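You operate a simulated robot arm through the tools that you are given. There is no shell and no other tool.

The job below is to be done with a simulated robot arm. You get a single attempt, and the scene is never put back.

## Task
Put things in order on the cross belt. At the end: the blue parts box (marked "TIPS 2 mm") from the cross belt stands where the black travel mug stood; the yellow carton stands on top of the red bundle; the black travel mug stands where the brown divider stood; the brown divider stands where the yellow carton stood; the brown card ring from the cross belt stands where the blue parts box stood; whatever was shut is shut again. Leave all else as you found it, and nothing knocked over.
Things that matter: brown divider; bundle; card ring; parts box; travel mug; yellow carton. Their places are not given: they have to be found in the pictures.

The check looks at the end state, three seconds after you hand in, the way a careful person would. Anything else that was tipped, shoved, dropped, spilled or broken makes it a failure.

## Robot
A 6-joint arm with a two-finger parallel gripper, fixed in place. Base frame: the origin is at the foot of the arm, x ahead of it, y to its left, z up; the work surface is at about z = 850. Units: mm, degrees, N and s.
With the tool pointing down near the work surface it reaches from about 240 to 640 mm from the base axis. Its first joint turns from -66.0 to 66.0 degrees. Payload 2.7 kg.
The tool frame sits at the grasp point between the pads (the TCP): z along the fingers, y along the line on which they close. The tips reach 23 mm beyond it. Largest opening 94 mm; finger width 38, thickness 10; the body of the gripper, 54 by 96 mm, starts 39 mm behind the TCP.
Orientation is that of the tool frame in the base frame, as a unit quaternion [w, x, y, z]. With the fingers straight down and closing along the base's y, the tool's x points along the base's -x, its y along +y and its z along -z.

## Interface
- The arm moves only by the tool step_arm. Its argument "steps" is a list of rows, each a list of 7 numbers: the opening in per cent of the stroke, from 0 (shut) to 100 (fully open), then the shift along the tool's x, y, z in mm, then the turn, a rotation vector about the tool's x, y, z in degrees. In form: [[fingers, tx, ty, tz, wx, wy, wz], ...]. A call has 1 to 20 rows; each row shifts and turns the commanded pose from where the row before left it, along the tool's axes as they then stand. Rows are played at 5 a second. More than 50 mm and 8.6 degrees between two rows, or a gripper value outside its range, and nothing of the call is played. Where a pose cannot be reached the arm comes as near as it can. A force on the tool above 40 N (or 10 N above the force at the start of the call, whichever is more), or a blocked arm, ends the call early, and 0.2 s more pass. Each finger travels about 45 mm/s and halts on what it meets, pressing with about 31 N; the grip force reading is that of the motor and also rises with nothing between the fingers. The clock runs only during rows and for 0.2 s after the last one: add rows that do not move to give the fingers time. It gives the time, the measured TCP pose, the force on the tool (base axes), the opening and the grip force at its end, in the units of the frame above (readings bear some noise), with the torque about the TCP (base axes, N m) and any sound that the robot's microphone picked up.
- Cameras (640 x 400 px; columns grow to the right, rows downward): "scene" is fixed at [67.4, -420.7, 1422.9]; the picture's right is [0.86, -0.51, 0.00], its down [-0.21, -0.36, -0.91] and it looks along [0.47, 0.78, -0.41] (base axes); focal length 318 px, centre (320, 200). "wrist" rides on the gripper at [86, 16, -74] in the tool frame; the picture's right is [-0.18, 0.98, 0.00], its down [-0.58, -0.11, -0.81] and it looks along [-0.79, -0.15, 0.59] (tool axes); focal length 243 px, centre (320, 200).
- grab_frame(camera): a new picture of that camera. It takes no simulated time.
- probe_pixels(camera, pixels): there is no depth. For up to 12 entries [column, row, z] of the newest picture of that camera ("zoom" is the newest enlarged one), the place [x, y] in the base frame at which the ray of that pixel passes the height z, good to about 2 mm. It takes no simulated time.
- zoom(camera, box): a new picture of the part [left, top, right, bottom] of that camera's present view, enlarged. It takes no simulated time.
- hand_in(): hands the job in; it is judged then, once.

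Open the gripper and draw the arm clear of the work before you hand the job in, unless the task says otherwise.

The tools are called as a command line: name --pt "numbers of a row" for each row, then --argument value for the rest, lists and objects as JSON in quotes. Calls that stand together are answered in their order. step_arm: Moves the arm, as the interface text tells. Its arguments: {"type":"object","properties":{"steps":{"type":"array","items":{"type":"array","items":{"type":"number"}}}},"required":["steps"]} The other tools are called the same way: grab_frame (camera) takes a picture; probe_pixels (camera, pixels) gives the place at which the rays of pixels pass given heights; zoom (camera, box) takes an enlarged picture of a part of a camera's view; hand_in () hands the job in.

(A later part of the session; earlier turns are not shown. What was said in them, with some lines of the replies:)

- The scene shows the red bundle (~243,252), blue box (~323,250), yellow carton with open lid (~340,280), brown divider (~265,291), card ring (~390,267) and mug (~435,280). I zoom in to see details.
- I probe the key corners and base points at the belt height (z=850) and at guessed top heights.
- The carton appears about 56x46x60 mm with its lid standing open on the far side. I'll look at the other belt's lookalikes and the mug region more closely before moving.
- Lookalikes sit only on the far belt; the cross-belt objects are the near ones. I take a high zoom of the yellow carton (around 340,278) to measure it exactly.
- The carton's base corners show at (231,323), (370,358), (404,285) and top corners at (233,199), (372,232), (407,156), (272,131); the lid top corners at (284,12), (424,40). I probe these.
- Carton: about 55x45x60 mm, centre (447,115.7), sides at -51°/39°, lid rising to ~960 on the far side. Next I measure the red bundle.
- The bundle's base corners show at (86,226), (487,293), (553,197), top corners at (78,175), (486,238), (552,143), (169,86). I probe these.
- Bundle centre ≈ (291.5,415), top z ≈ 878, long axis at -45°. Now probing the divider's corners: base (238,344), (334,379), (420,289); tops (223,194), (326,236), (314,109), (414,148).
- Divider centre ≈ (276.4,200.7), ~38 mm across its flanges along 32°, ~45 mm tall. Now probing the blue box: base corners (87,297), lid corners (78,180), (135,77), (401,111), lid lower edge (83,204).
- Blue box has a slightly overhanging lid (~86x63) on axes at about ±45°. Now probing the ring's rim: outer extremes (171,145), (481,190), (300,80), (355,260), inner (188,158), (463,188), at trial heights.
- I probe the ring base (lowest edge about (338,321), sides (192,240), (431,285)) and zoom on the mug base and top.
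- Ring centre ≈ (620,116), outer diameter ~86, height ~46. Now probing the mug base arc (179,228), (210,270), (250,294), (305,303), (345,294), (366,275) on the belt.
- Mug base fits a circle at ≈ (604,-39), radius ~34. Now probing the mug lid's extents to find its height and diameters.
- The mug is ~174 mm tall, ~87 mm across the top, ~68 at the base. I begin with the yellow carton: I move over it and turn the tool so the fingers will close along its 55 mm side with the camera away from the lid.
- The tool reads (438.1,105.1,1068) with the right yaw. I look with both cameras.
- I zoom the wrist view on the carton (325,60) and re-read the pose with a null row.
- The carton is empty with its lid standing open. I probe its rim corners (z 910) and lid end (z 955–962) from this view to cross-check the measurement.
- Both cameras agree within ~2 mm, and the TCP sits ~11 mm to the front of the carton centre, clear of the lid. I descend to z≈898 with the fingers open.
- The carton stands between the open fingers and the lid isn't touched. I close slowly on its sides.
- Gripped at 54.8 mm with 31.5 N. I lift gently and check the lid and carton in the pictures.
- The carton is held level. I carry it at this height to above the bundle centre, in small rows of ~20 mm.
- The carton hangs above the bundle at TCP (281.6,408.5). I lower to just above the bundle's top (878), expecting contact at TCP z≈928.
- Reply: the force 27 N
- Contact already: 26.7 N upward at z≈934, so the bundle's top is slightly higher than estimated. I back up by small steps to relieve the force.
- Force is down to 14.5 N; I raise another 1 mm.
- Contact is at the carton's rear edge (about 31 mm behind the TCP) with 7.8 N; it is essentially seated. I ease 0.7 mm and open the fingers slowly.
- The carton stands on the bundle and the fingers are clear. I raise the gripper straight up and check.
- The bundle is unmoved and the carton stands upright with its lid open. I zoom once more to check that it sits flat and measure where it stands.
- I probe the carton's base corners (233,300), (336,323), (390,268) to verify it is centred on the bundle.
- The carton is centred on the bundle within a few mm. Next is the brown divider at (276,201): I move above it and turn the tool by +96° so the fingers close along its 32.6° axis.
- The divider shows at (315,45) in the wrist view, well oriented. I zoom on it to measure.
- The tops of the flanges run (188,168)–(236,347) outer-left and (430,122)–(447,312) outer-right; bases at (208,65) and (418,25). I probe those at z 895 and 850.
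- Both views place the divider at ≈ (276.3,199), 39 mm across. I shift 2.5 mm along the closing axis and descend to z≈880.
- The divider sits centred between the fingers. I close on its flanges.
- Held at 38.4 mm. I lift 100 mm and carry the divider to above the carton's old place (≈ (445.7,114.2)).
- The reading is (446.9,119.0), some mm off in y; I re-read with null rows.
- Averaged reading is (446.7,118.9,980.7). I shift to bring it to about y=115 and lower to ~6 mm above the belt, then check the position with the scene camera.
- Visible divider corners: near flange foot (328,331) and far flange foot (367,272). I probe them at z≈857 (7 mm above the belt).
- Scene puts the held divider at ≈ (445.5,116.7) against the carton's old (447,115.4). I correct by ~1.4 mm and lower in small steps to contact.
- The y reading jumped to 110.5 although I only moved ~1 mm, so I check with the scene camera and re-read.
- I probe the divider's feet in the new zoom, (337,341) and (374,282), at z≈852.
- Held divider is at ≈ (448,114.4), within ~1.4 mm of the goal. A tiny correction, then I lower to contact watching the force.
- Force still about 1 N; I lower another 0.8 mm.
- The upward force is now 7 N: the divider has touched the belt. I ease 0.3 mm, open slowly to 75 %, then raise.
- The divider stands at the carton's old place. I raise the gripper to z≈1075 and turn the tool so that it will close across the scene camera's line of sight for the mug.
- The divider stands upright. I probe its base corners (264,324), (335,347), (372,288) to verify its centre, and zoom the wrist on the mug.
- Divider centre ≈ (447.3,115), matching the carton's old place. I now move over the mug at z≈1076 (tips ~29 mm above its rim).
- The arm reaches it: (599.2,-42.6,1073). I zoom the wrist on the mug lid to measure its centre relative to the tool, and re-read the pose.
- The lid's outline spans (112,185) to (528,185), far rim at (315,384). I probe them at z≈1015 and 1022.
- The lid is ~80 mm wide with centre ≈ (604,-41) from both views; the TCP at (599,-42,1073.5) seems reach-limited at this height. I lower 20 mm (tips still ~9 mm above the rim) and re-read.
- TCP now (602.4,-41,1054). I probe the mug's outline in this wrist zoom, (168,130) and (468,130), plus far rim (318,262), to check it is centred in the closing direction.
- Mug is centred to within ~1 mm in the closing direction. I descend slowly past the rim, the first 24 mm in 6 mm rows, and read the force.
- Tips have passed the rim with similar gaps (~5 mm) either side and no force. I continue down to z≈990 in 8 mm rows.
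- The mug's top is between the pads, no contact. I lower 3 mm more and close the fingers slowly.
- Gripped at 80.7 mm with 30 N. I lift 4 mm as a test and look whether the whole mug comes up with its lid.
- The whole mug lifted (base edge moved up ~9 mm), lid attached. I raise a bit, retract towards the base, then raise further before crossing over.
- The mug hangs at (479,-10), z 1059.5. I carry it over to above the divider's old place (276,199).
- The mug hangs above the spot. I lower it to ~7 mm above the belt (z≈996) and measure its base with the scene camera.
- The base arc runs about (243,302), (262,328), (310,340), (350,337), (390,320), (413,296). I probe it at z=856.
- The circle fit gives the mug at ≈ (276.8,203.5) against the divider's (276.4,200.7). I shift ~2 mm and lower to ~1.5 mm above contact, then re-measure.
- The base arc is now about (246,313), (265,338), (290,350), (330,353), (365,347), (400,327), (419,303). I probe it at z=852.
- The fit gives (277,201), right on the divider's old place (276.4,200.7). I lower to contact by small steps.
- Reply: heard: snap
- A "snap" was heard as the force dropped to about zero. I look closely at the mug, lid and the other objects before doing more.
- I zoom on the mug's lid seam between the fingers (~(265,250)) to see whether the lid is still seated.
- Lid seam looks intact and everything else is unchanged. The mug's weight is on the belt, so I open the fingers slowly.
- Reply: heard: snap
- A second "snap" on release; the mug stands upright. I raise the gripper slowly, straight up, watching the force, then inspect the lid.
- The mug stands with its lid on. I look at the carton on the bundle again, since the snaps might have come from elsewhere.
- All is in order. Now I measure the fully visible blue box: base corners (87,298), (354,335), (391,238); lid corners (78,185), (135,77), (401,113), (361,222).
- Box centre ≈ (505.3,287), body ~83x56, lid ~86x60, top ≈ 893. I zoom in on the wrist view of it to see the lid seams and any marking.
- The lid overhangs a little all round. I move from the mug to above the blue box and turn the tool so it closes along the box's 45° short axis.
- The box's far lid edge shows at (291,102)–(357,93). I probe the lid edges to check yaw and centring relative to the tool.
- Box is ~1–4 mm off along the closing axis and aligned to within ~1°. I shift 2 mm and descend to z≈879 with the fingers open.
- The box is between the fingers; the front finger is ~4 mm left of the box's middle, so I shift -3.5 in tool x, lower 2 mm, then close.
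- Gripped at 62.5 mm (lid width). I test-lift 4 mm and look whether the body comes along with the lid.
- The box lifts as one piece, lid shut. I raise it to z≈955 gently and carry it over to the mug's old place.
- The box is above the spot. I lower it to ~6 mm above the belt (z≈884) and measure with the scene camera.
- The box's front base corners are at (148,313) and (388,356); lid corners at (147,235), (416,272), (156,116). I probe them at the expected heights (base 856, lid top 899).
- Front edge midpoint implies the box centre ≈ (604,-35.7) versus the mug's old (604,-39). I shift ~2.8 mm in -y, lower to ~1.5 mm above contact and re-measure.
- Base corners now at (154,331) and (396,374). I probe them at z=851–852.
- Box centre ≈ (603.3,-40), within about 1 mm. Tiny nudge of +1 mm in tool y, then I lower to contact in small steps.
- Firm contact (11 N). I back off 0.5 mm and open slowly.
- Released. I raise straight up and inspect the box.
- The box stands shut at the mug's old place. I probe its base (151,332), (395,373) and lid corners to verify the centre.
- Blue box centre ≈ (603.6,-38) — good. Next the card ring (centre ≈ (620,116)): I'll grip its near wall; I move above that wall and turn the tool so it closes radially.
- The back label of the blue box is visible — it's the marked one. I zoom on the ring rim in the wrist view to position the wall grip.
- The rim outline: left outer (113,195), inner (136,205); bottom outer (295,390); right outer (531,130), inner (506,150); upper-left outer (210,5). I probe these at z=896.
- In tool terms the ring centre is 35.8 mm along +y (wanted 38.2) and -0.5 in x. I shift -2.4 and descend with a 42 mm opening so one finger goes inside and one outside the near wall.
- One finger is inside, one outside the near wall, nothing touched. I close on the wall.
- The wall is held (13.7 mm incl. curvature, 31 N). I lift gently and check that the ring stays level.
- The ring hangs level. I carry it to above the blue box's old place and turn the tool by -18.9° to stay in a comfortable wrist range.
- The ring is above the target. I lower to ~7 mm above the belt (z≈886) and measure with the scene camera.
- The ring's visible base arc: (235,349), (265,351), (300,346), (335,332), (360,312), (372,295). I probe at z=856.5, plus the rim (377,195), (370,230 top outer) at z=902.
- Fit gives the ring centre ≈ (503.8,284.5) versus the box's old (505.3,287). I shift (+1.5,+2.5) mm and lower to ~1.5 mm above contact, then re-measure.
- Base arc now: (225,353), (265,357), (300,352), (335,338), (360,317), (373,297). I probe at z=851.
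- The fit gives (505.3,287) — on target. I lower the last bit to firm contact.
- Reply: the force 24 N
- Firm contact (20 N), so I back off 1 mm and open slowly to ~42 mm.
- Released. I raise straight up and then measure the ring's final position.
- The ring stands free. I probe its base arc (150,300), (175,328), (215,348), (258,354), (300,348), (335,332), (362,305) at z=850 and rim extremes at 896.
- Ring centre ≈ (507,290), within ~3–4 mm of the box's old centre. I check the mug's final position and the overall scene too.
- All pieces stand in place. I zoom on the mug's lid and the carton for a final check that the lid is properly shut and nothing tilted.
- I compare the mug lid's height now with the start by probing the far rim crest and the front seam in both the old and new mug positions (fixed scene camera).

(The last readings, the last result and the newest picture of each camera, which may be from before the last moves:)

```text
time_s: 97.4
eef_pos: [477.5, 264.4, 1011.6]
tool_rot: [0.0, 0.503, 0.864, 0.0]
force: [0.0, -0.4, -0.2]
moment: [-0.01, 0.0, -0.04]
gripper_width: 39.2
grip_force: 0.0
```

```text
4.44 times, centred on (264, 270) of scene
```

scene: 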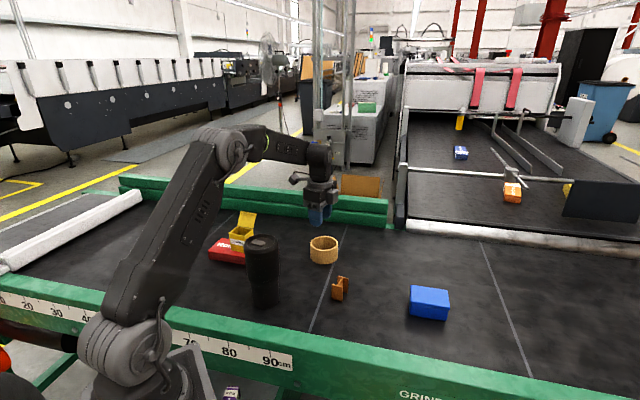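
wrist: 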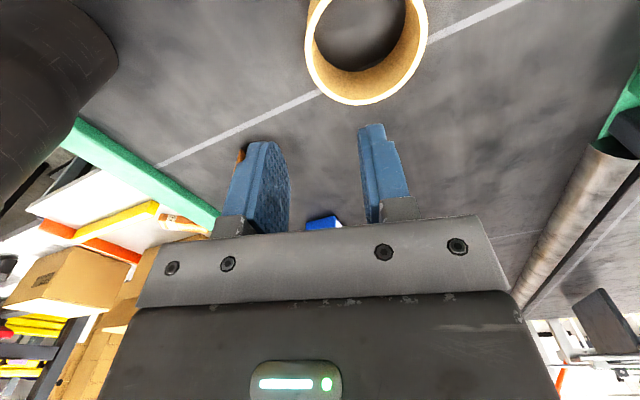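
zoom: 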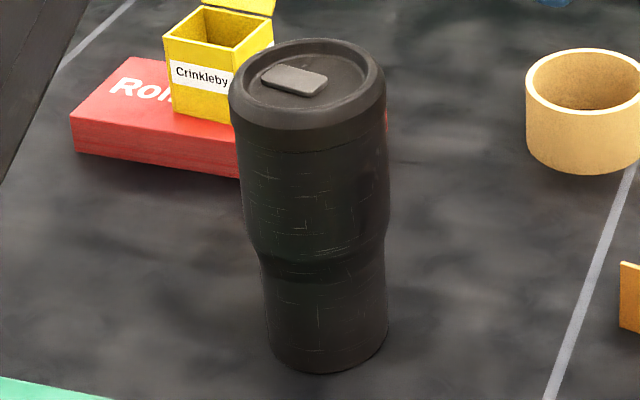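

The lid's rim crest is at the same height relative to the mug as before (37.3 vs 37.7 mm), so it is shut. I open the gripper and draw the arm up and back to near its starting pose.

step_arm --pt "42 0 0 -30 0 0 0" --pt "60 0 0 -35 0 0 0" --pt "80 0 0 -30 0 0 0" --pt "100 10 -30 0 0 0 0" --pt "100 10 -30 0 0 0 0" --pt "100 10 -30 0 0 0 0" --pt "100 0 0 0 0 0 0" --pt "100 0 0 0 0 0 0"

grab_frame --camera "scene"

zoom --camera "scene" --box '[200, 200, 470, 330]'

```text
time_s: 99.2
eef_pos: [382.2, 249.1, 1103.6]
tool_rot: [0.0, 0.504, 0.864, 0.001]
force: [0.3, 0.1, -0.5]
moment: [0.0, -0.01, -0.02]
gripper_width: 93.9
grip_force: 0.1
```

```text
taken
```

scene: 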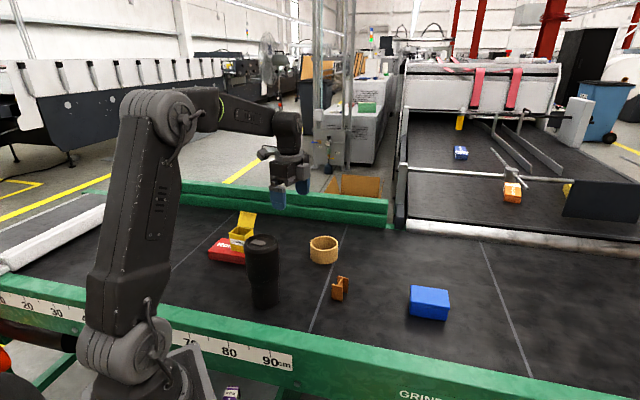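

```text
2.37 times, centred on (335, 265) of scene
```

zoom: 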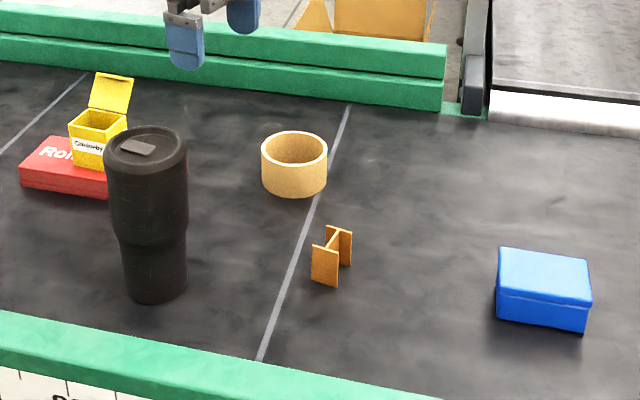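

Everything is in its new place: the carton (lid still open) on the bundle, the mug where the divider was, and the divider where the carton was. The ring is where the box was, and the shut blue box is where the mug was. The gripper is open and the arm is clear of the work, so I hand in.

hand_in

```text
The job is handed in.
```

The job is handed in, and all five items stand upright in their new places. Distances below are my own camera measurements, which are good to about 2 mm.

| Item | Now stands | Off target by |
|---|---|---|
| Yellow carton | on top of the red bundle, near its centre, lid still open as I found it | about 5 mm or less |
| Brown divider | where the yellow carton stood | under 1 mm |
| Black travel mug | where the brown divider stood, lid shut | about 1 mm |
| Blue parts box | where the travel mug stood, lid shut | about 1 mm |
| Brown card ring | where the blue parts box stood | 3–4 mm (it moved slightly as I let go) |

- **Snap sounds:** the microphone picked up a "snap" when the mug touched the belt and another when I let go of it. I compared its rim height before and after and found no change, so the lid appears to be properly seated. I don't know what made the sound.
- **Box label:** I saw a label on the back of the blue box but could not read it. It is the only blue box on the cross belt.

Nothing was tipped, and I saw nothing else on the belt move. The gripper is open and the arm is back near its starting position.
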